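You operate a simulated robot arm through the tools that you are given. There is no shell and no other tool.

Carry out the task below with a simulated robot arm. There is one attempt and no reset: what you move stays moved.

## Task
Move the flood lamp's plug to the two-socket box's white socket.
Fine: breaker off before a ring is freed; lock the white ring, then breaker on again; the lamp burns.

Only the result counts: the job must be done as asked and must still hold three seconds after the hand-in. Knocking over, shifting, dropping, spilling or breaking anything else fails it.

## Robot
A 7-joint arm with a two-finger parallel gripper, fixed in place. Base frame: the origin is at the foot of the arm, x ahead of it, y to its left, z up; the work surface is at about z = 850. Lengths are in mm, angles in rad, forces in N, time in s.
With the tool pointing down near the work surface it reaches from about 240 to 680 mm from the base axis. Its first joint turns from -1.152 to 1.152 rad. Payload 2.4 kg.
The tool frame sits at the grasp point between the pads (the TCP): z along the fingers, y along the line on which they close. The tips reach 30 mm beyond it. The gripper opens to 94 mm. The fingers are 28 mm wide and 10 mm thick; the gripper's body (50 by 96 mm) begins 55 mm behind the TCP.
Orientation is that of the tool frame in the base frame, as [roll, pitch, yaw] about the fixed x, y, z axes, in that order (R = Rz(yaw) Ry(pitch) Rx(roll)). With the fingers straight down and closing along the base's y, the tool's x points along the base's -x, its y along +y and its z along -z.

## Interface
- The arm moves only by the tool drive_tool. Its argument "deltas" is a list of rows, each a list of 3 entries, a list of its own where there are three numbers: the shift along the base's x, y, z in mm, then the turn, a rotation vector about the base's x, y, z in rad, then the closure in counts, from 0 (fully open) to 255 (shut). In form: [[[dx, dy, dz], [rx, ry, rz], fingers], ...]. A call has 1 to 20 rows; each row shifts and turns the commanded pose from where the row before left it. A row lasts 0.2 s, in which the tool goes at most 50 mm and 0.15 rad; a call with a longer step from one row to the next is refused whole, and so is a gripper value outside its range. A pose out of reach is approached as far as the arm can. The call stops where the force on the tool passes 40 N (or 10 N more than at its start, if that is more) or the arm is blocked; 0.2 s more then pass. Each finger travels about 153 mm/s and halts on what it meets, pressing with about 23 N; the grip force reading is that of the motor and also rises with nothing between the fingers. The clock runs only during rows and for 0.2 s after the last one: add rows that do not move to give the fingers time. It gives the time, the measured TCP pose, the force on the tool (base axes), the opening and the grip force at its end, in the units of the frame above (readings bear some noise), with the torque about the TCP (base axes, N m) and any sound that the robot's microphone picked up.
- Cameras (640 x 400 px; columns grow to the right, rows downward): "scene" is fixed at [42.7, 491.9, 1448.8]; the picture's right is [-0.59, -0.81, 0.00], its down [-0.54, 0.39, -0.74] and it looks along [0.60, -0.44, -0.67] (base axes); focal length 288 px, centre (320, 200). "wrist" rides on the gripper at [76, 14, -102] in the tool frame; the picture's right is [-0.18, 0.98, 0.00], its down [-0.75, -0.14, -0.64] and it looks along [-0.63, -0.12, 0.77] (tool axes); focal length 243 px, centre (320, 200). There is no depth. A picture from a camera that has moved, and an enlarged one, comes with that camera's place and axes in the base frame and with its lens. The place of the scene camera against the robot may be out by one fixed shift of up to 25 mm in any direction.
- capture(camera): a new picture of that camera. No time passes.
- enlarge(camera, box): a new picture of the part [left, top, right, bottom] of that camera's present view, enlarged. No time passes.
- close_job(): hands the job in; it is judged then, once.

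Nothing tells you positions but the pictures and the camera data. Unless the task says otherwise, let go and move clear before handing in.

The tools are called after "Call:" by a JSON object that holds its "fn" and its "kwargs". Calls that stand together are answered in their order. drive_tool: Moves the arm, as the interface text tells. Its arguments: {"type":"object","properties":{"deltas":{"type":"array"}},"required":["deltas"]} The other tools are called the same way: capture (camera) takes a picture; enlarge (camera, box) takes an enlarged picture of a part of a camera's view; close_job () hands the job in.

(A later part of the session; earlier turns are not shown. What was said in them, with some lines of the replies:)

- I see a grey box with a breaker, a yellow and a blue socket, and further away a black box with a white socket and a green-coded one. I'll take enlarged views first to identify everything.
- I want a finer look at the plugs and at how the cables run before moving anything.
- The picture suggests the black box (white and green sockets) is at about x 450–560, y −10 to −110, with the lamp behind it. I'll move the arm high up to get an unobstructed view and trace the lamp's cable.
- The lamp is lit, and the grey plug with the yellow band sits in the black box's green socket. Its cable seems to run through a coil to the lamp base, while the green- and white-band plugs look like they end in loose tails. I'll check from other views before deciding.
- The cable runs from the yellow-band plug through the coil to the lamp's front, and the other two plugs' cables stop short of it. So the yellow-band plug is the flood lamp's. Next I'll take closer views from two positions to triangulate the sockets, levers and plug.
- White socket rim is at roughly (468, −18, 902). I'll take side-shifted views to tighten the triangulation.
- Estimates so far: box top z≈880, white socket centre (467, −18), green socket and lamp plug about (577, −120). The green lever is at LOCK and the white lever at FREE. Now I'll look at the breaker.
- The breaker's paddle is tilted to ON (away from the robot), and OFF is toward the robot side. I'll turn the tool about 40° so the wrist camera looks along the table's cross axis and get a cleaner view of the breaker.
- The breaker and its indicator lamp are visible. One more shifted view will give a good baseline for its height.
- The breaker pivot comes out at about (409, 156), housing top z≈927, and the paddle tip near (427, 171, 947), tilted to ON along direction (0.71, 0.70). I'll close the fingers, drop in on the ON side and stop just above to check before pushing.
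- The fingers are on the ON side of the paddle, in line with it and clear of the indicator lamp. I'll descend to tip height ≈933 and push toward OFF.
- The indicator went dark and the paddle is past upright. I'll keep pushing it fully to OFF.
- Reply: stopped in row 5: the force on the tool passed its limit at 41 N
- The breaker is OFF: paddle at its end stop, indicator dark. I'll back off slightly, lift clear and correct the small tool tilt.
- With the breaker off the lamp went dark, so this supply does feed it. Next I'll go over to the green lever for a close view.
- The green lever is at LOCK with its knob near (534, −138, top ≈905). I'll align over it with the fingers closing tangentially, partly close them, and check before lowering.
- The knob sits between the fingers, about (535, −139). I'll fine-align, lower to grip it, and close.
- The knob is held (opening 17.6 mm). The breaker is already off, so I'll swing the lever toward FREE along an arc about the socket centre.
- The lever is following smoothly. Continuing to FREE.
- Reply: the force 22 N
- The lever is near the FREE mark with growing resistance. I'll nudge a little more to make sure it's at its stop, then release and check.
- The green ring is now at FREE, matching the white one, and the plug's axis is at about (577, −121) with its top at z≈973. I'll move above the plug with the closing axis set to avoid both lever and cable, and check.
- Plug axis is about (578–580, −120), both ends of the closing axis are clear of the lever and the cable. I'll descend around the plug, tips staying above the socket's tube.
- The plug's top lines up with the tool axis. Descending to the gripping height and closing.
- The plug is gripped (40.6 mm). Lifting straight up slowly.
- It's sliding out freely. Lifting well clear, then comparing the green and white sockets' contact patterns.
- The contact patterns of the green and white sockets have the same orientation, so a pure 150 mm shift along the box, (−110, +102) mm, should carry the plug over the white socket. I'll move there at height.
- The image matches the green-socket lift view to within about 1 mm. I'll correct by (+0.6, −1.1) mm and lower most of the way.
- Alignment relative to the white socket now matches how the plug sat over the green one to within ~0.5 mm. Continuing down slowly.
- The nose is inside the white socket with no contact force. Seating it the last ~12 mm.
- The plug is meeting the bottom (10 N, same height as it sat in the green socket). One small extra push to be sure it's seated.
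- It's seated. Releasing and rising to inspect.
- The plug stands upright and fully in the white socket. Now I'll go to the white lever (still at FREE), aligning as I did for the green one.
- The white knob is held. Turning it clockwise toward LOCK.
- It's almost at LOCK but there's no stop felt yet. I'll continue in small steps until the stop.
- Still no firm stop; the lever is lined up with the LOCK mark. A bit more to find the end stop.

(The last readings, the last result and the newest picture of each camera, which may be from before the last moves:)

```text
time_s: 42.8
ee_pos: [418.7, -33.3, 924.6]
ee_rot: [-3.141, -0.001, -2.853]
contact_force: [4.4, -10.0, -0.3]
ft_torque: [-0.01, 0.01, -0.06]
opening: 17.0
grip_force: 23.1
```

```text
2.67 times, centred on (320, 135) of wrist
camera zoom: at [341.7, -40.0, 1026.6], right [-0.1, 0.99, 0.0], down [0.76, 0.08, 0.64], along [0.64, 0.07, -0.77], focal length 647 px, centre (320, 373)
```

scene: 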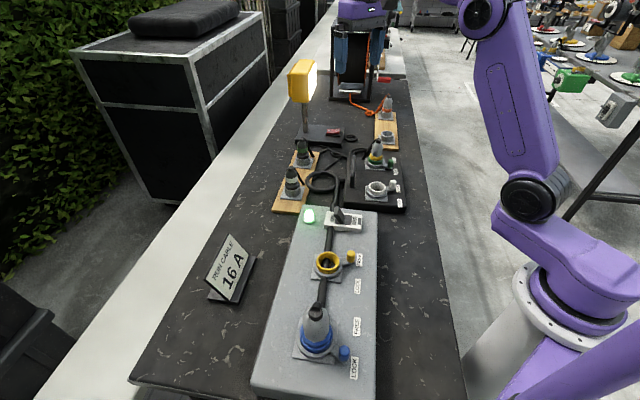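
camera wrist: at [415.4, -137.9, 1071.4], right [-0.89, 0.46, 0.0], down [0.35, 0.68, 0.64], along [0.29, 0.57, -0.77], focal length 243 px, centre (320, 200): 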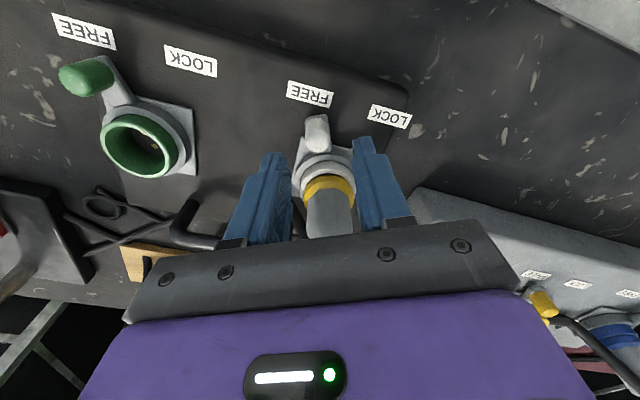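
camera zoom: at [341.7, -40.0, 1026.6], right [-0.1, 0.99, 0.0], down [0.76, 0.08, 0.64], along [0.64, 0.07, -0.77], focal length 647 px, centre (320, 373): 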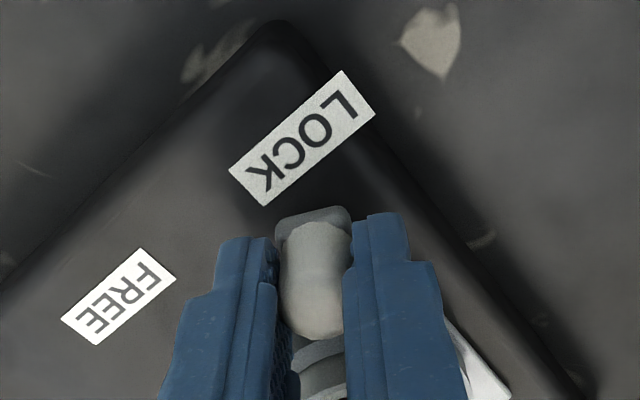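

The stop is reached at LOCK (about 11 N of tangential resistance). Releasing the knob and rising.

Call:
{"fn": "drive_tool", "kwargs": {"deltas": [[[0.3, -1.0, 0], [0, 0, 0], 255], [[0, 0, 0], [0, 0, 0], 146], [[0, 0, 0], [0, 0, 0], 146], [[0, 0, 20], [0, 0, 0], 146], [[-5, -2, 40], [0, 0, 0], 80], [[-10, -4, 45], [0, 0, 0], 0], [[0, 0, 20], [0, 0, 0], 0], [[0, 0, 0], [0, 0, 0], 0]]}}

Call:
{"fn": "capture", "kwargs": {"camera": "wrist"}}

Call:
{"fn": "enlarge", "kwargs": {"camera": "scene", "box": [340, 140, 420, 220]}}

Call:
{"fn": "enlarge", "kwargs": {"camera": "wrist", "box": [230, 40, 430, 165]}}

```text
time_s: 44.6
ee_pos: [405.3, -39.8, 1047.8]
ee_rot: [-3.14, -0.002, -2.851]
contact_force: [0.1, -0.5, -0.3]
ft_torque: [0.02, -0.02, 0.0]
opening: 93.8
grip_force: 0.0
```

```text
taken
camera wrist: at [327.6, -46.2, 1150.6], right [-0.11, 0.99, 0.0], down [0.76, 0.08, 0.64], along [0.64, 0.07, -0.77], focal length 243 px, centre (320, 200)
```

wrist: 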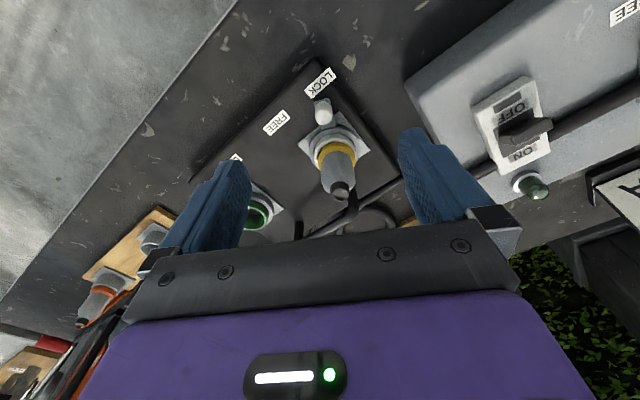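

```text
5.00 times, centred on (380, 180) of scene
camera zoom: at [42.7, 491.9, 1448.8], right [-0.59, -0.81, 0.0], down [-0.54, 0.39, -0.74], along [0.6, -0.44, -0.67], focal length 1441 px, centre (20, 300)
```

zoom: 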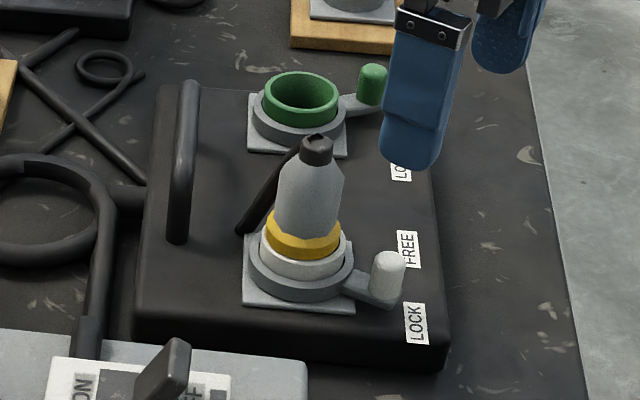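

```text
3.20 times, centred on (330, 102) of wrist
camera zoom: at [327.6, -46.2, 1150.6], right [-0.11, 0.99, 0.0], down [0.76, 0.08, 0.64], along [0.64, 0.07, -0.77], focal length 776 px, centre (288, 512)
```

zoom: 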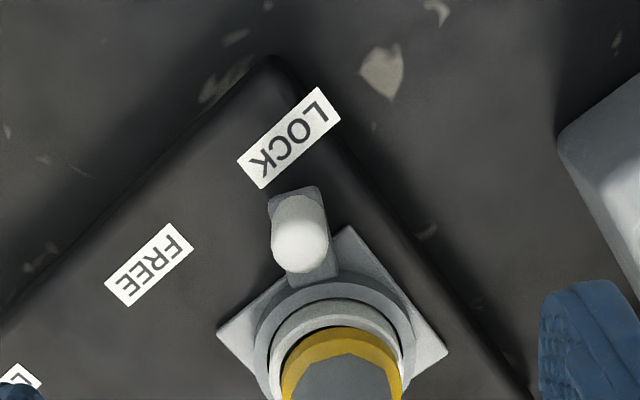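

I notice the black box's labels look slightly displaced compared with earlier frames. I'll compare exactly with the initial views before going on.

Call:
{"fn": "enlarge", "kwargs": {"camera": "scene", "box": [340, 160, 420, 210]}}

Call:
{"fn": "enlarge", "kwargs": {"camera": "scene", "box": [290, 190, 390, 252]}}

Call:
{"fn": "enlarge", "kwargs": {"camera": "scene", "box": [270, 160, 350, 210]}}

Call:
{"fn": "enlarge", "kwargs": {"camera": "scene", "box": [320, 125, 400, 175]}}

```text
8.00 times, centred on (380, 185) of scene
camera zoom: at [42.7, 491.9, 1448.8], right [-0.59, -0.81, 0.0], down [-0.54, 0.39, -0.74], along [0.6, -0.44, -0.67], focal length 2306 px, centre (-160, 320)
```

zoom: 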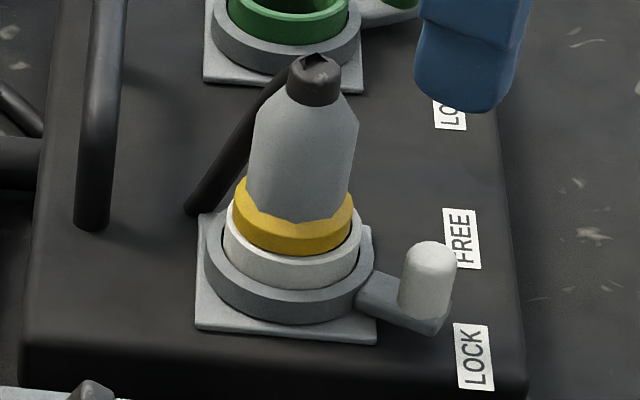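

```text
6.40 times, centred on (340, 221) of scene
camera zoom: at [42.7, 491.9, 1448.8], right [-0.59, -0.81, 0.0], down [-0.54, 0.39, -0.74], along [0.6, -0.44, -0.67], focal length 1844 px, centre (192, 66)
```

zoom: 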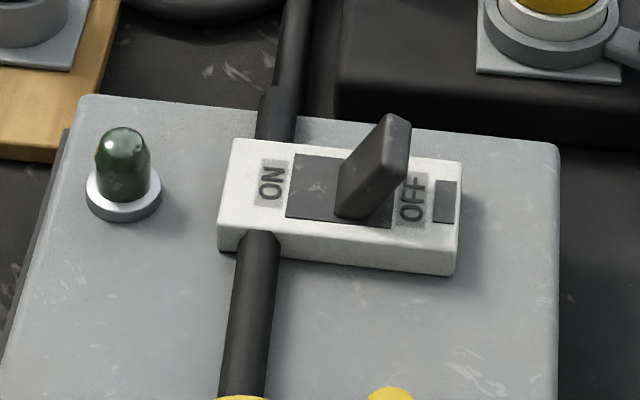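

```text
8.00 times, centred on (310, 185) of scene
camera zoom: at [42.7, 491.9, 1448.8], right [-0.59, -0.81, 0.0], down [-0.54, 0.39, -0.74], along [0.6, -0.44, -0.67], focal length 2306 px, centre (400, 320)
```

zoom: 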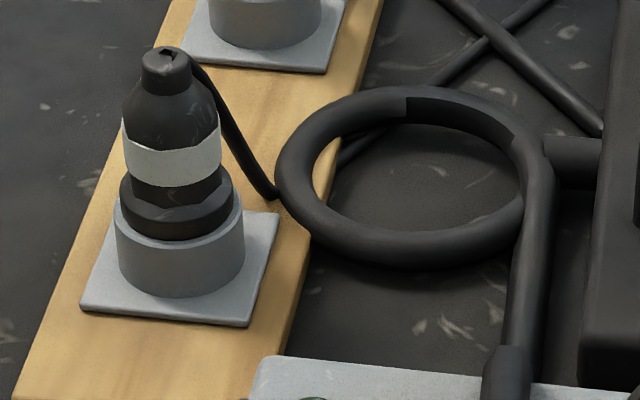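

```text
8.00 times, centred on (360, 150) of scene
camera zoom: at [42.7, 491.9, 1448.8], right [-0.59, -0.81, 0.0], down [-0.54, 0.39, -0.74], along [0.6, -0.44, -0.67], focal length 2306 px, centre (0, 600)
```

zoom: 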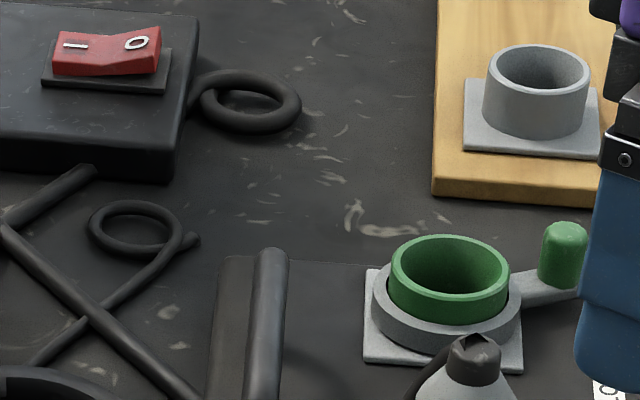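

The grey box hasn't moved, but the black box slid about 5 mm (and turned ~1.3°) during my last nudges against the lever's stop. I want to put it back gently before switching on, so I'll look at its near end face.

Call:
{"fn": "enlarge", "kwargs": {"camera": "wrist", "box": [280, 40, 420, 180]}}

Call:
{"fn": "enlarge", "kwargs": {"camera": "scene", "box": [330, 120, 430, 220]}}

```text
2.86 times, centred on (350, 110) of wrist
camera zoom: at [327.6, -46.2, 1150.6], right [-0.11, 0.99, 0.0], down [0.76, 0.08, 0.64], along [0.64, 0.07, -0.77], focal length 693 px, centre (234, 457)
```

zoom: 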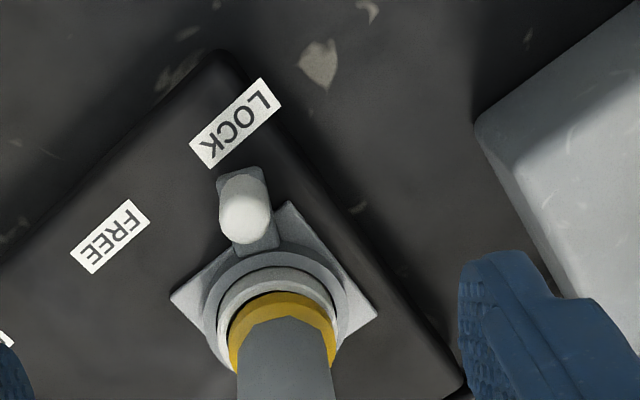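

```text
4.00 times, centred on (380, 170) of scene
camera zoom: at [42.7, 491.9, 1448.8], right [-0.59, -0.81, 0.0], down [-0.54, 0.39, -0.74], along [0.6, -0.44, -0.67], focal length 1153 px, centre (80, 320)
```

zoom: 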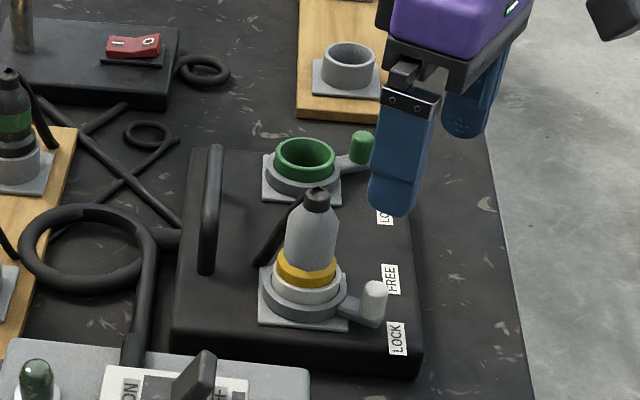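

I'll come in behind the black box's near end face with closed fingers, low and clear of the plug, lever and grey box, and check.

Call:
{"fn": "drive_tool", "kwargs": {"deltas": [[[-2, 7, 0], [0, 0, -0.13], 255], [[-2, 7, 0], [0, 0, -0.13], 255], [[-2, 7, 0], [0, 0, -0.13], 255], [[-2, 7, 0], [0, 0, -0.13], 255], [[-1.5, 7, 0], [0, 0, -0.13], 255], [[-1, 7, 0], [0, 0, -0.13], 255], [[0, 5, 0], [0, 0, -0.13], 255], [[0, 3.4, -30], [0, 0, -0.124], 255], [[0, 0, -35], [0, 0, 0], 255], [[0, 0, 0], [0, 0, 0], 255]]}}

Call:
{"fn": "capture", "kwargs": {"camera": "wrist"}}

Call:
{"fn": "enlarge", "kwargs": {"camera": "scene", "box": [320, 130, 440, 230]}}

```text
time_s: 46.8
ee_pos: [393.4, 11.9, 983.4]
ee_rot: [-3.141, -0.001, 2.399]
contact_force: [1.4, 0.2, 0.0]
ft_torque: [-0.03, 0.02, 0.01]
opening: 0.0
grip_force: 23.1
```

```text
taken
camera wrist: at [347.5, 73.9, 1086.0], right [0.8, 0.6, 0.0], down [0.46, -0.61, 0.64], along [0.38, -0.51, -0.77], focal length 243 px, centre (320, 200)
```

wrist: 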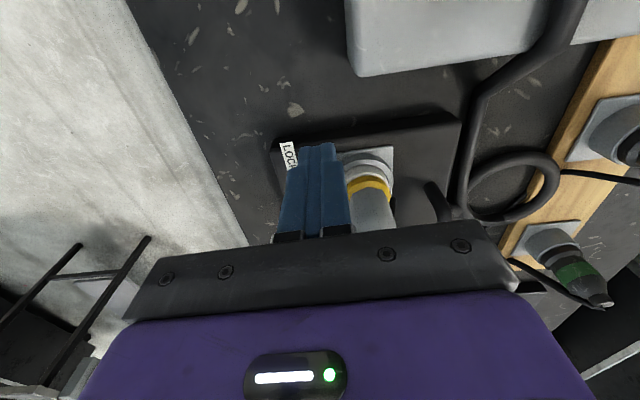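

```text
4.00 times, centred on (380, 180) of scene
camera zoom: at [42.8, 491.9, 1448.8], right [-0.59, -0.81, 0.0], down [-0.54, 0.39, -0.74], along [0.6, -0.44, -0.67], focal length 1153 px, centre (80, 280)
```

zoom: 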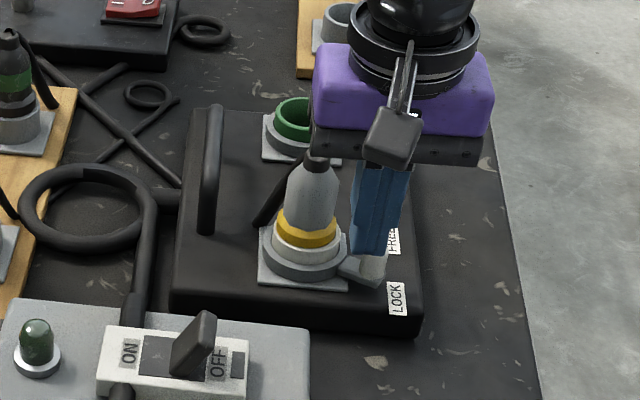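

Call:
{"fn": "enlarge", "kwargs": {"camera": "wrist", "box": [240, 90, 400, 190]}}

```text
4.00 times, centred on (320, 140) of wrist
camera zoom: at [347.5, 73.9, 1086.0], right [0.8, 0.6, 0.0], down [0.46, -0.61, 0.64], along [0.38, -0.51, -0.77], focal length 970 px, centre (320, 440)
```

zoom: 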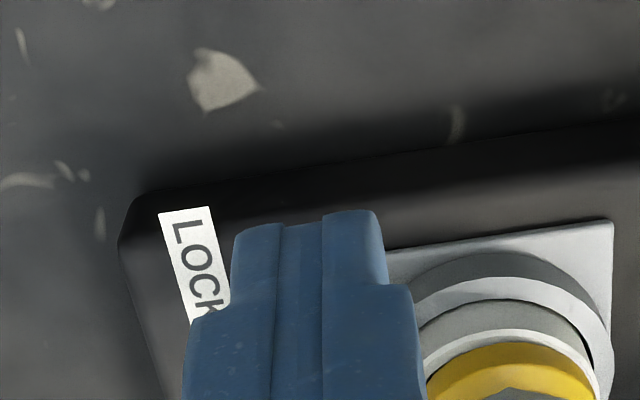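

The face's base is ~29 mm ahead of the tool axis, so there's ~14 mm of gap. Descending.

Call:
{"fn": "drive_tool", "kwargs": {"deltas": [[[0, 0, -30], [0, 0, 0], 255], [[0, 0, -30], [0, 0, 0], 255], [[0, 0, -20], [0, 0, 0], 255], [[0, 0, -12], [0, 0, 0], 255], [[0, 0, 0], [0, 0, 0], 255]]}}

Call:
{"fn": "enlarge", "kwargs": {"camera": "wrist", "box": [220, 90, 420, 215]}}

Call:
{"fn": "enlarge", "kwargs": {"camera": "scene", "box": [340, 160, 420, 210]}}

```text
time_s: 48.0
ee_pos: [394.1, 12.6, 890.1]
ee_rot: [-3.141, -0.001, 2.398]
contact_force: [-0.1, 0.4, -0.1]
ft_torque: [0.03, -0.03, -0.04]
opening: 0.1
grip_force: 22.8
```

```text
3.20 times, centred on (320, 152) of wrist
camera zoom: at [347.1, 73.4, 993.5], right [0.8, 0.6, 0.0], down [0.46, -0.61, 0.64], along [0.38, -0.51, -0.77], focal length 776 px, centre (320, 352)
```

zoom: 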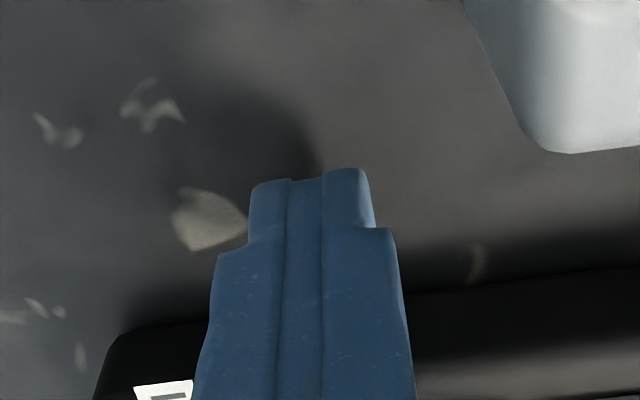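

```text
8.00 times, centred on (380, 185) of scene
camera zoom: at [42.8, 491.9, 1448.8], right [-0.59, -0.81, 0.0], down [-0.54, 0.39, -0.74], along [0.6, -0.44, -0.67], focal length 2306 px, centre (-160, 320)
```

zoom: 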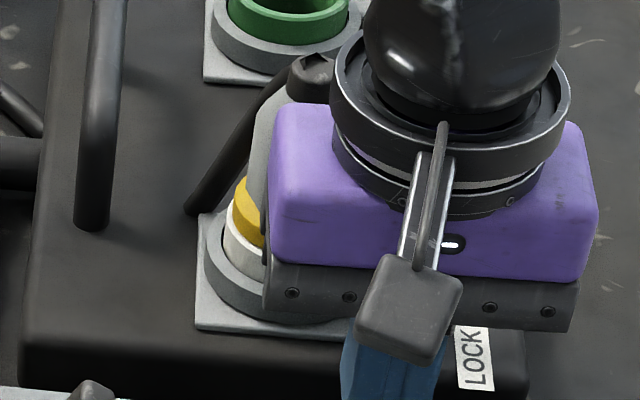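

Call:
{"fn": "drive_tool", "kwargs": {"deltas": [[[2.9, -2.7, 0], [0, 0, 0], 255], [[2.9, -2.7, 0], [0, 0, 0], 255], [[2.2, -2.0, 0], [0, 0, 0], 255], [[0, 0, 0], [0, 0, 0], 255]]}}

Call:
{"fn": "enlarge", "kwargs": {"camera": "scene", "box": [340, 160, 420, 210]}}

```text
time_s: 49.0
ee_pos: [401.3, 4.0, 892.1]
ee_rot: [3.141, -0.001, 2.398]
contact_force: [-0.6, 0.5, 0.2]
ft_torque: [-0.02, -0.01, -0.01]
opening: 0.0
grip_force: 23.3
```

```text
8.00 times, centred on (380, 185) of scene
camera zoom: at [42.8, 491.9, 1448.8], right [-0.59, -0.81, 0.0], down [-0.54, 0.39, -0.74], along [0.6, -0.44, -0.67], focal length 2306 px, centre (-160, 320)
```

zoom: 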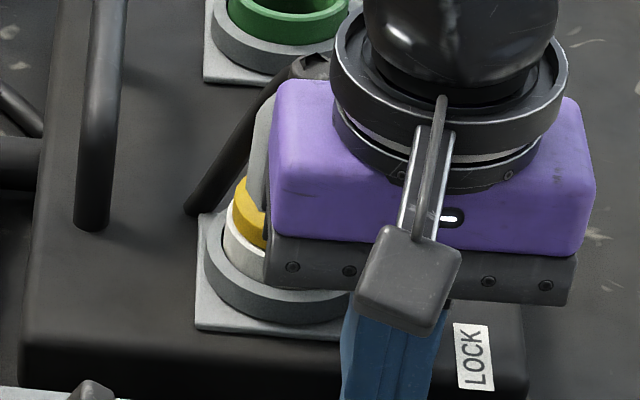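

Call:
{"fn": "drive_tool", "kwargs": {"deltas": [[[1.5, -1.4, 0], [0, 0, 0], 255], [[1.5, -1.4, 0], [0, 0, 0], 255], [[0, 0, 0], [0, 0, 0], 255]]}}

```text
time_s: 49.8
ee_pos: [406.0, -1.2, 892.0]
ee_rot: [3.141, -0.001, 2.394]
contact_force: [-3.9, 3.5, -4.2]
ft_torque: [0.25, 0.26, -0.04]
opening: 0.0
grip_force: 22.7
```

Contact with the end face is made (~5 N). Pushing in small steps and watching the box's marks.

Call:
{"fn": "drive_tool", "kwargs": {"deltas": [[[1.1, -1.0, 0], [0, 0, 0], 255], [[1.1, -1.0, 0], [0, 0, 0], 255], [[0, 0, 0], [0, 0, 0], 255]]}}

Call:
{"fn": "enlarge", "kwargs": {"camera": "scene", "box": [340, 160, 420, 210]}}

```text
time_s: 50.6
ee_pos: [406.7, -0.3, 892.1]
ee_rot: [3.141, -0.002, 2.399]
contact_force: [-9.6, 2.0, 3.4]
ft_torque: [-0.05, 0.06, -0.06]
opening: 0.1
grip_force: 23.0
```

```text
8.00 times, centred on (380, 185) of scene
camera zoom: at [42.5, 492.0, 1448.8], right [-0.59, -0.81, 0.0], down [-0.54, 0.39, -0.74], along [0.6, -0.44, -0.67], focal length 2306 px, centre (-160, 320)
```

zoom: 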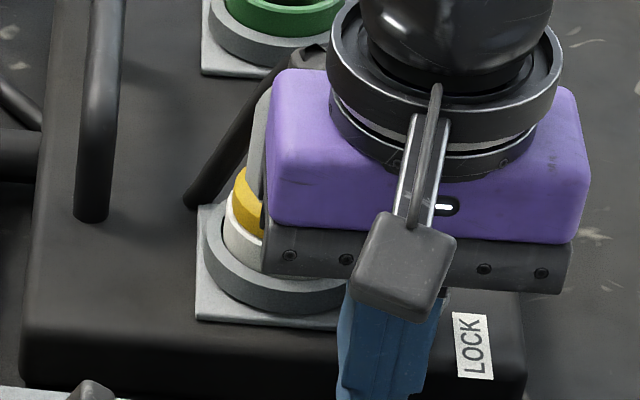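

The box is back to within ~1–3 mm of where it started. Backing off and rising.

Call:
{"fn": "drive_tool", "kwargs": {"deltas": [[[-4, 3.7, 0], [0, 0, 0], 255], [[-7, 6.5, 0], [0, 0, 0], 255], [[0, 0, 30], [0, 0, 0], 255], [[0, 0, 40], [0, 0, 0], 255], [[0, 0, 45], [0, 0, 0], 255], [[0, 0, 40], [0, 0, 0], 255], [[0, 0, 0], [0, 0, 0], 255]]}}

Call:
{"fn": "enlarge", "kwargs": {"camera": "scene", "box": [340, 160, 420, 210]}}

Call:
{"fn": "capture", "kwargs": {"camera": "wrist"}}

```text
time_s: 52.2
ee_pos: [393.2, 7.9, 1045.8]
ee_rot: [3.141, -0.002, 2.397]
contact_force: [0.3, -0.3, -0.5]
ft_torque: [-0.01, -0.03, 0.03]
opening: 0.1
grip_force: 22.8
```

```text
8.00 times, centred on (380, 185) of scene
camera zoom: at [42.7, 491.9, 1448.8], right [-0.59, -0.81, 0.0], down [-0.54, 0.39, -0.74], along [0.6, -0.44, -0.67], focal length 2306 px, centre (-160, 320)
```

zoom: 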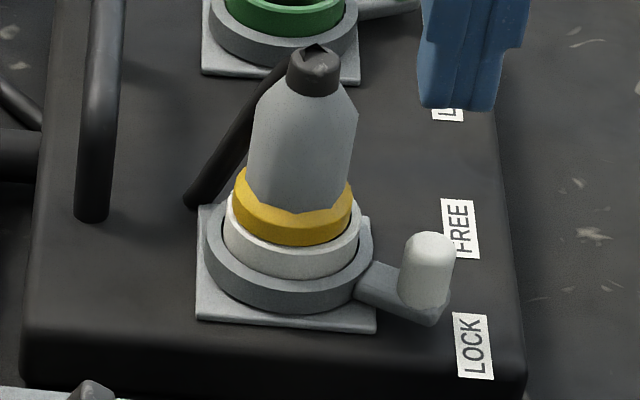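

```text
taken
camera wrist: at [347.7, 70.8, 1147.8], right [0.8, 0.6, 0.0], down [0.46, -0.61, 0.64], along [0.38, -0.51, -0.77], focal length 243 px, centre (320, 200)
```

wrist: 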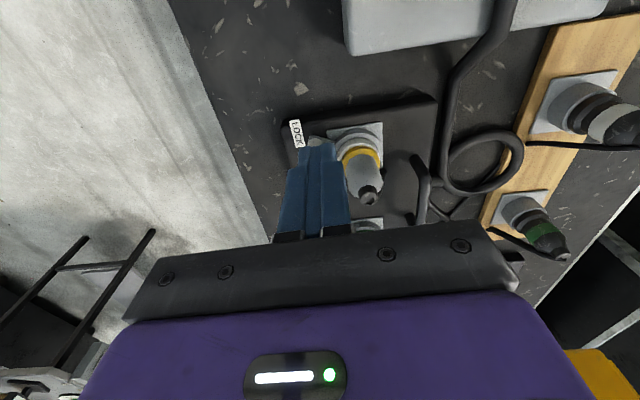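

The plug is in place, white ring at LOCK, box restored. Now the breaker: I'll go to the OFF side of the paddle.

Call:
{"fn": "drive_tool", "kwargs": {"deltas": [[[-6, 27, 0], [0, 0, 0], 255], [[-6, 28, 0], [0, 0, 0], 255], [[-6, 28, 0], [0, 0, 0], 255], [[-5, 27.5, 0], [0, 0, 0], 255], [[0, 0, -25], [0, 0, 0], 255], [[0, 0, -25], [0, 0, 0], 255], [[0, 0, 0], [0, 0, 0], 255]]}}

Call:
{"fn": "enlarge", "kwargs": {"camera": "scene", "box": [280, 160, 400, 240]}}

Call:
{"fn": "capture", "kwargs": {"camera": "wrist"}}

```text
time_s: 53.8
ee_pos: [372.1, 119.0, 994.2]
ee_rot: [-3.14, -0.001, 2.399]
contact_force: [0.9, -0.1, 0.8]
ft_torque: [0.01, -0.01, -0.01]
opening: 0.1
grip_force: 22.9
```

```text
5.00 times, centred on (340, 200) of scene
camera zoom: at [42.7, 491.9, 1448.8], right [-0.59, -0.81, 0.0], down [-0.54, 0.39, -0.74], along [0.6, -0.44, -0.67], focal length 1441 px, centre (220, 200)
```

zoom: 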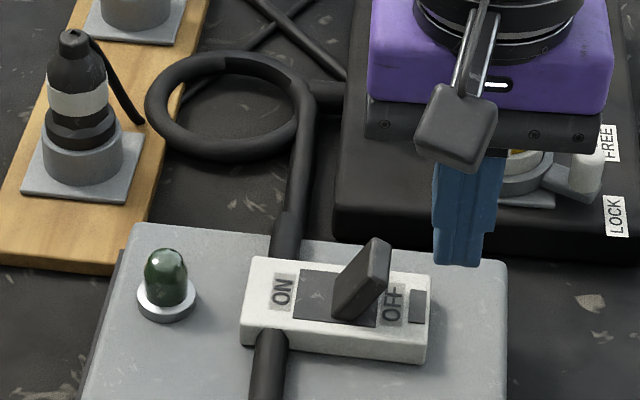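

```text
taken
camera wrist: at [325.2, 181.1, 1097.3], right [0.8, 0.6, 0.0], down [0.46, -0.61, 0.64], along [0.38, -0.51, -0.77], focal length 243 px, centre (320, 200)
```

wrist: 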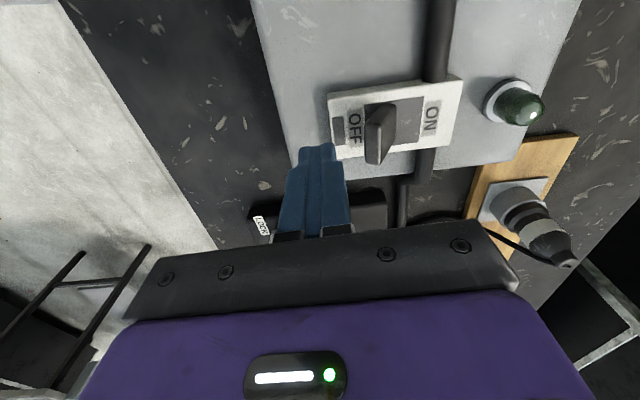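

Call:
{"fn": "drive_tool", "kwargs": {"deltas": [[[-1.5, 1.4, -15], [0, 0, 0], 255], [[0, 0, -15], [0, 0, 0], 255], [[7, 7, 0], [0, 0, 0], 255], [[7, 7, 0], [0, 0, 0], 255], [[5, 5, 0], [0, 0, 0], 255], [[4, 4, 0], [0, 0, 0], 255], [[0, 0, 0], [0, 0, 0], 255]]}}

Call:
{"fn": "enlarge", "kwargs": {"camera": "scene", "box": [280, 160, 400, 240]}}

```text
time_s: 55.4
ee_pos: [393.6, 143.1, 965.1]
ee_rot: [-3.141, -0.002, 2.4]
contact_force: [0.3, 0.0, -0.2]
ft_torque: [0.0, 0.02, 0.03]
opening: 0.0
grip_force: 23.2
```

```text
5.00 times, centred on (340, 200) of scene
camera zoom: at [42.7, 491.9, 1448.8], right [-0.59, -0.81, 0.0], down [-0.54, 0.39, -0.74], along [0.6, -0.44, -0.67], focal length 1441 px, centre (220, 200)
```

zoom: 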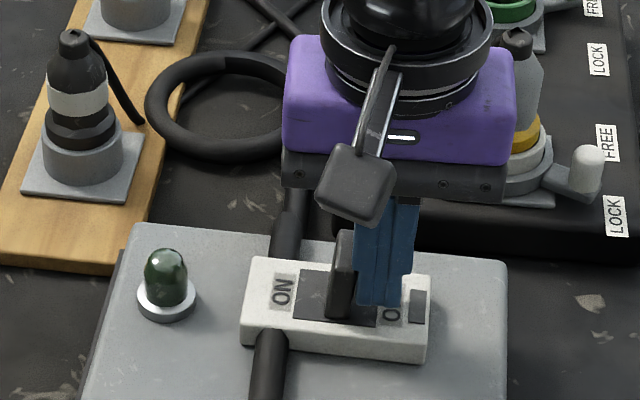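

Call:
{"fn": "drive_tool", "kwargs": {"deltas": [[[3, 3, 0], [0, 0, 0], 255], [[3, 3, 0], [0, 0, 0], 255], [[0, 0, 0], [0, 0, 0], 255]]}}

Call:
{"fn": "enlarge", "kwargs": {"camera": "scene", "box": [280, 160, 400, 240]}}

```text
time_s: 56.2
ee_pos: [399.8, 150.2, 966.0]
ee_rot: [3.141, -0.002, 2.4]
contact_force: [0.6, 0.1, -0.2]
ft_torque: [0.01, -0.01, 0.0]
opening: 0.0
grip_force: 22.9
```

```text
5.00 times, centred on (340, 200) of scene
camera zoom: at [42.7, 491.9, 1448.8], right [-0.59, -0.81, 0.0], down [-0.54, 0.39, -0.74], along [0.6, -0.44, -0.67], focal length 1441 px, centre (220, 200)
```

zoom: 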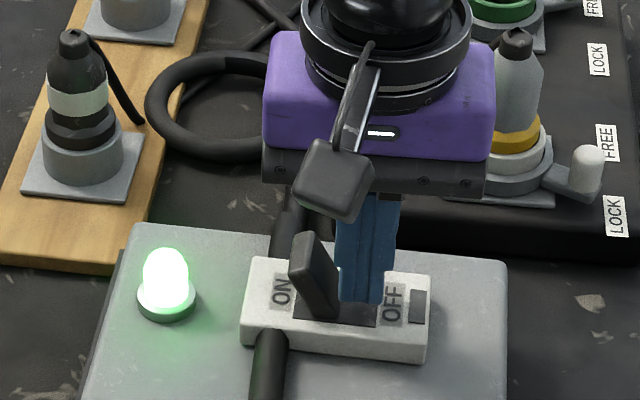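

The indicator is green again and the paddle has snapped to ON. Backing away, rising and checking the lamp.

Call:
{"fn": "drive_tool", "kwargs": {"deltas": [[[-5, -5, 0], [0, 0, 0], 255], [[0, 0, 30], [0, 0, 0], 255], [[0, 0, 45], [0, 0, 0], 255], [[0, 0, 45], [0, 0, 0], 255], [[-15, -15, 30], [0, 0, 0], 128], [[0, 0, 20], [0, 0, 0], 0], [[0, 0, 0], [0, 0, 0], 0]]}}

Call:
{"fn": "capture", "kwargs": {"camera": "scene"}}

Call:
{"fn": "enlarge", "kwargs": {"camera": "scene", "box": [270, 40, 430, 140]}}

Call:
{"fn": "enlarge", "kwargs": {"camera": "scene", "box": [280, 130, 420, 240]}}

Call:
{"fn": "capture", "kwargs": {"camera": "wrist"}}

```text
time_s: 57.8
ee_pos: [382.1, 130.0, 1136.9]
ee_rot: [-3.141, -0.001, 2.398]
contact_force: [-0.2, -0.2, 0.5]
ft_torque: [0.03, -0.01, 0.01]
opening: 93.9
grip_force: 0.0
```

```text
taken
```

scene: 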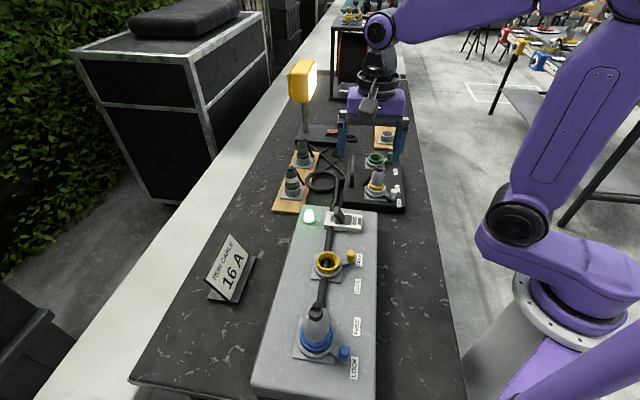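

```text
4.00 times, centred on (350, 90) of scene
camera zoom: at [42.7, 491.9, 1448.8], right [-0.59, -0.81, 0.0], down [-0.54, 0.39, -0.74], along [0.6, -0.44, -0.67], focal length 1153 px, centre (200, 640)
```

zoom: 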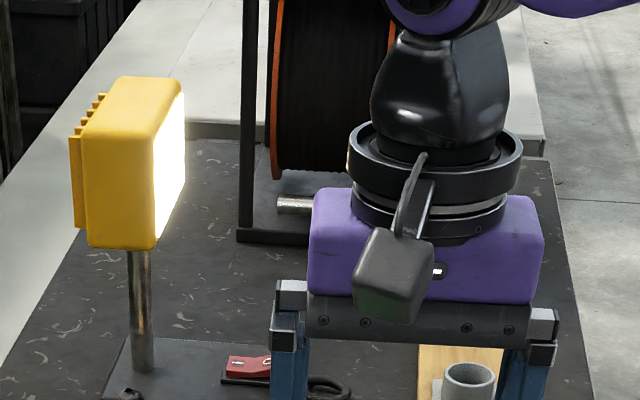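

```text
3.64 times, centred on (350, 185) of scene
camera zoom: at [42.7, 491.9, 1448.8], right [-0.59, -0.81, 0.0], down [-0.54, 0.39, -0.74], along [0.6, -0.44, -0.67], focal length 1048 px, centre (211, 254)
```

zoom: 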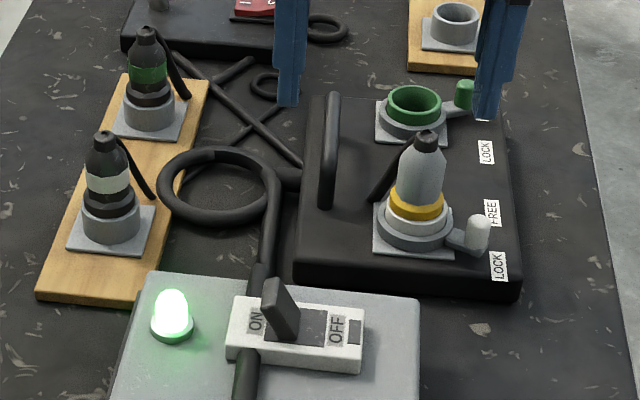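

```text
taken
camera wrist: at [333.8, 192.5, 1240.7], right [0.8, 0.6, 0.0], down [0.46, -0.61, 0.64], along [0.38, -0.51, -0.77], focal length 243 px, centre (320, 200)
```

wrist: 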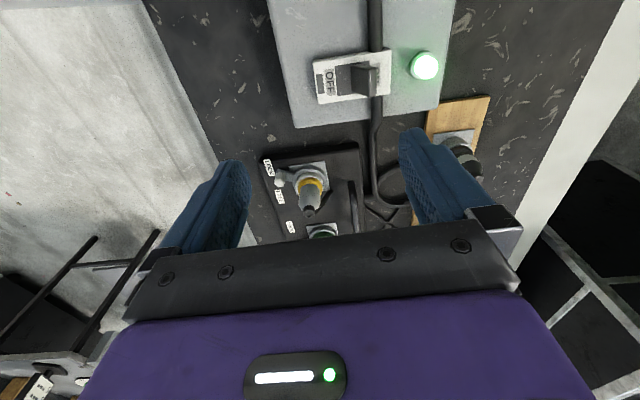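

The lamp is lit, the indicator is green, the yellow-band plug stands in the white socket with its ring at LOCK, and nothing else looks disturbed. I'll wait a few seconds and recheck before handing in.

Call:
{"fn": "drive_tool", "kwargs": {"deltas": [[[0, 0, 0], [0, 0, 0], 0], [[0, 0, 0], [0, 0, 0], 0], [[0, 0, 0], [0, 0, 0], 0], [[0, 0, 0], [0, 0, 0], 0], [[0, 0, 0], [0, 0, 0], 0], [[0, 0, 0], [0, 0, 0], 0], [[0, 0, 0], [0, 0, 0], 0], [[0, 0, 0], [0, 0, 0], 0], [[0, 0, 0], [0, 0, 0], 0], [[0, 0, 0], [0, 0, 0], 0], [[0, 0, 0], [0, 0, 0], 0], [[0, 0, 0], [0, 0, 0], 0], [[0, 0, 0], [0, 0, 0], 0], [[0, 0, 0], [0, 0, 0], 0], [[0, 0, 0], [0, 0, 0], 0]]}}

Call:
{"fn": "enlarge", "kwargs": {"camera": "scene", "box": [270, 40, 430, 240]}}

Call:
{"fn": "enlarge", "kwargs": {"camera": "scene", "box": [340, 160, 420, 210]}}

```text
time_s: 61.0
ee_pos: [380.8, 131.1, 1138.0]
ee_rot: [-3.14, -0.003, 2.399]
contact_force: [-0.5, 0.1, 0.3]
ft_torque: [0.02, -0.01, -0.03]
opening: 94.0
grip_force: 0.1
```

```text
2.00 times, centred on (350, 140) of scene
camera zoom: at [42.7, 491.9, 1448.8], right [-0.59, -0.81, 0.0], down [-0.54, 0.39, -0.74], along [0.6, -0.44, -0.67], focal length 576 px, centre (260, 320)
```

zoom: 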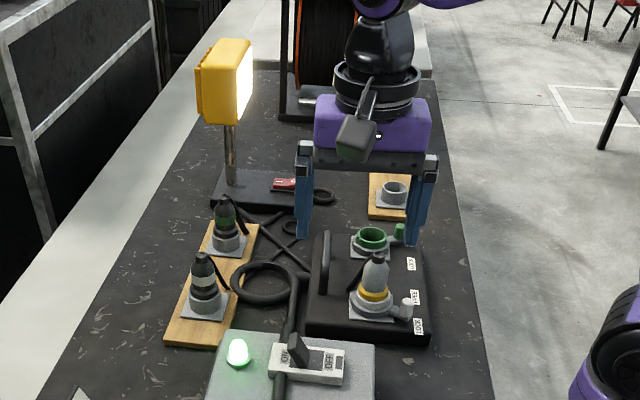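

```text
8.00 times, centred on (380, 185) of scene
camera zoom: at [42.7, 491.9, 1448.8], right [-0.59, -0.81, 0.0], down [-0.54, 0.39, -0.74], along [0.6, -0.44, -0.67], focal length 2306 px, centre (-160, 320)
```

zoom: 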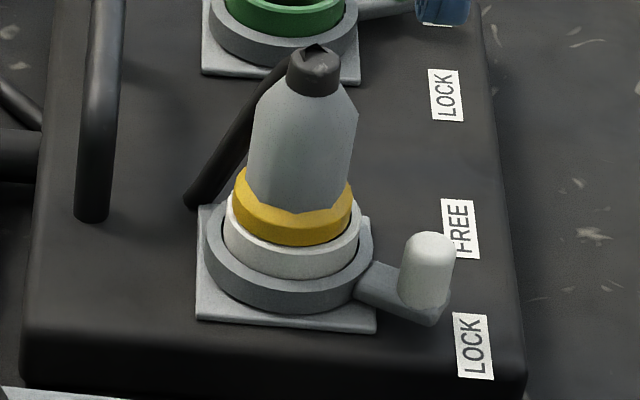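

Everything is holding: lamp lit, breaker on, plug in the white socket with its ring locked, and the arm clear. Handing in.

Call:
{"fn": "close_job", "kwargs": {}}

```text
The job is handed in.
```

The flood lamp's plug is now in the two-socket box's white socket with its ring locked. The breaker is back on and the lamp burns. I checked again about three seconds before handing in and nothing had changed.

- **Which plug:** I took the grey plug with the yellow band, which was in the green socket. Its cable ran to the lamp base, and the lamp went dark when I switched the breaker off.
- **Order:** I switched the breaker off first and freed the green ring. Then I moved the plug over, locked the white ring and switched the breaker on. The green ring is left at FREE with its socket empty.
- **Box shift:** the two-socket box slid about 5 mm and turned about 1.3° while I was pressing the white lever against its stop. I pushed it back to within about 1–3 mm of where it started, judging by the scene camera, so it is not exactly in its original place.

Nothing else looked moved in the pictures.
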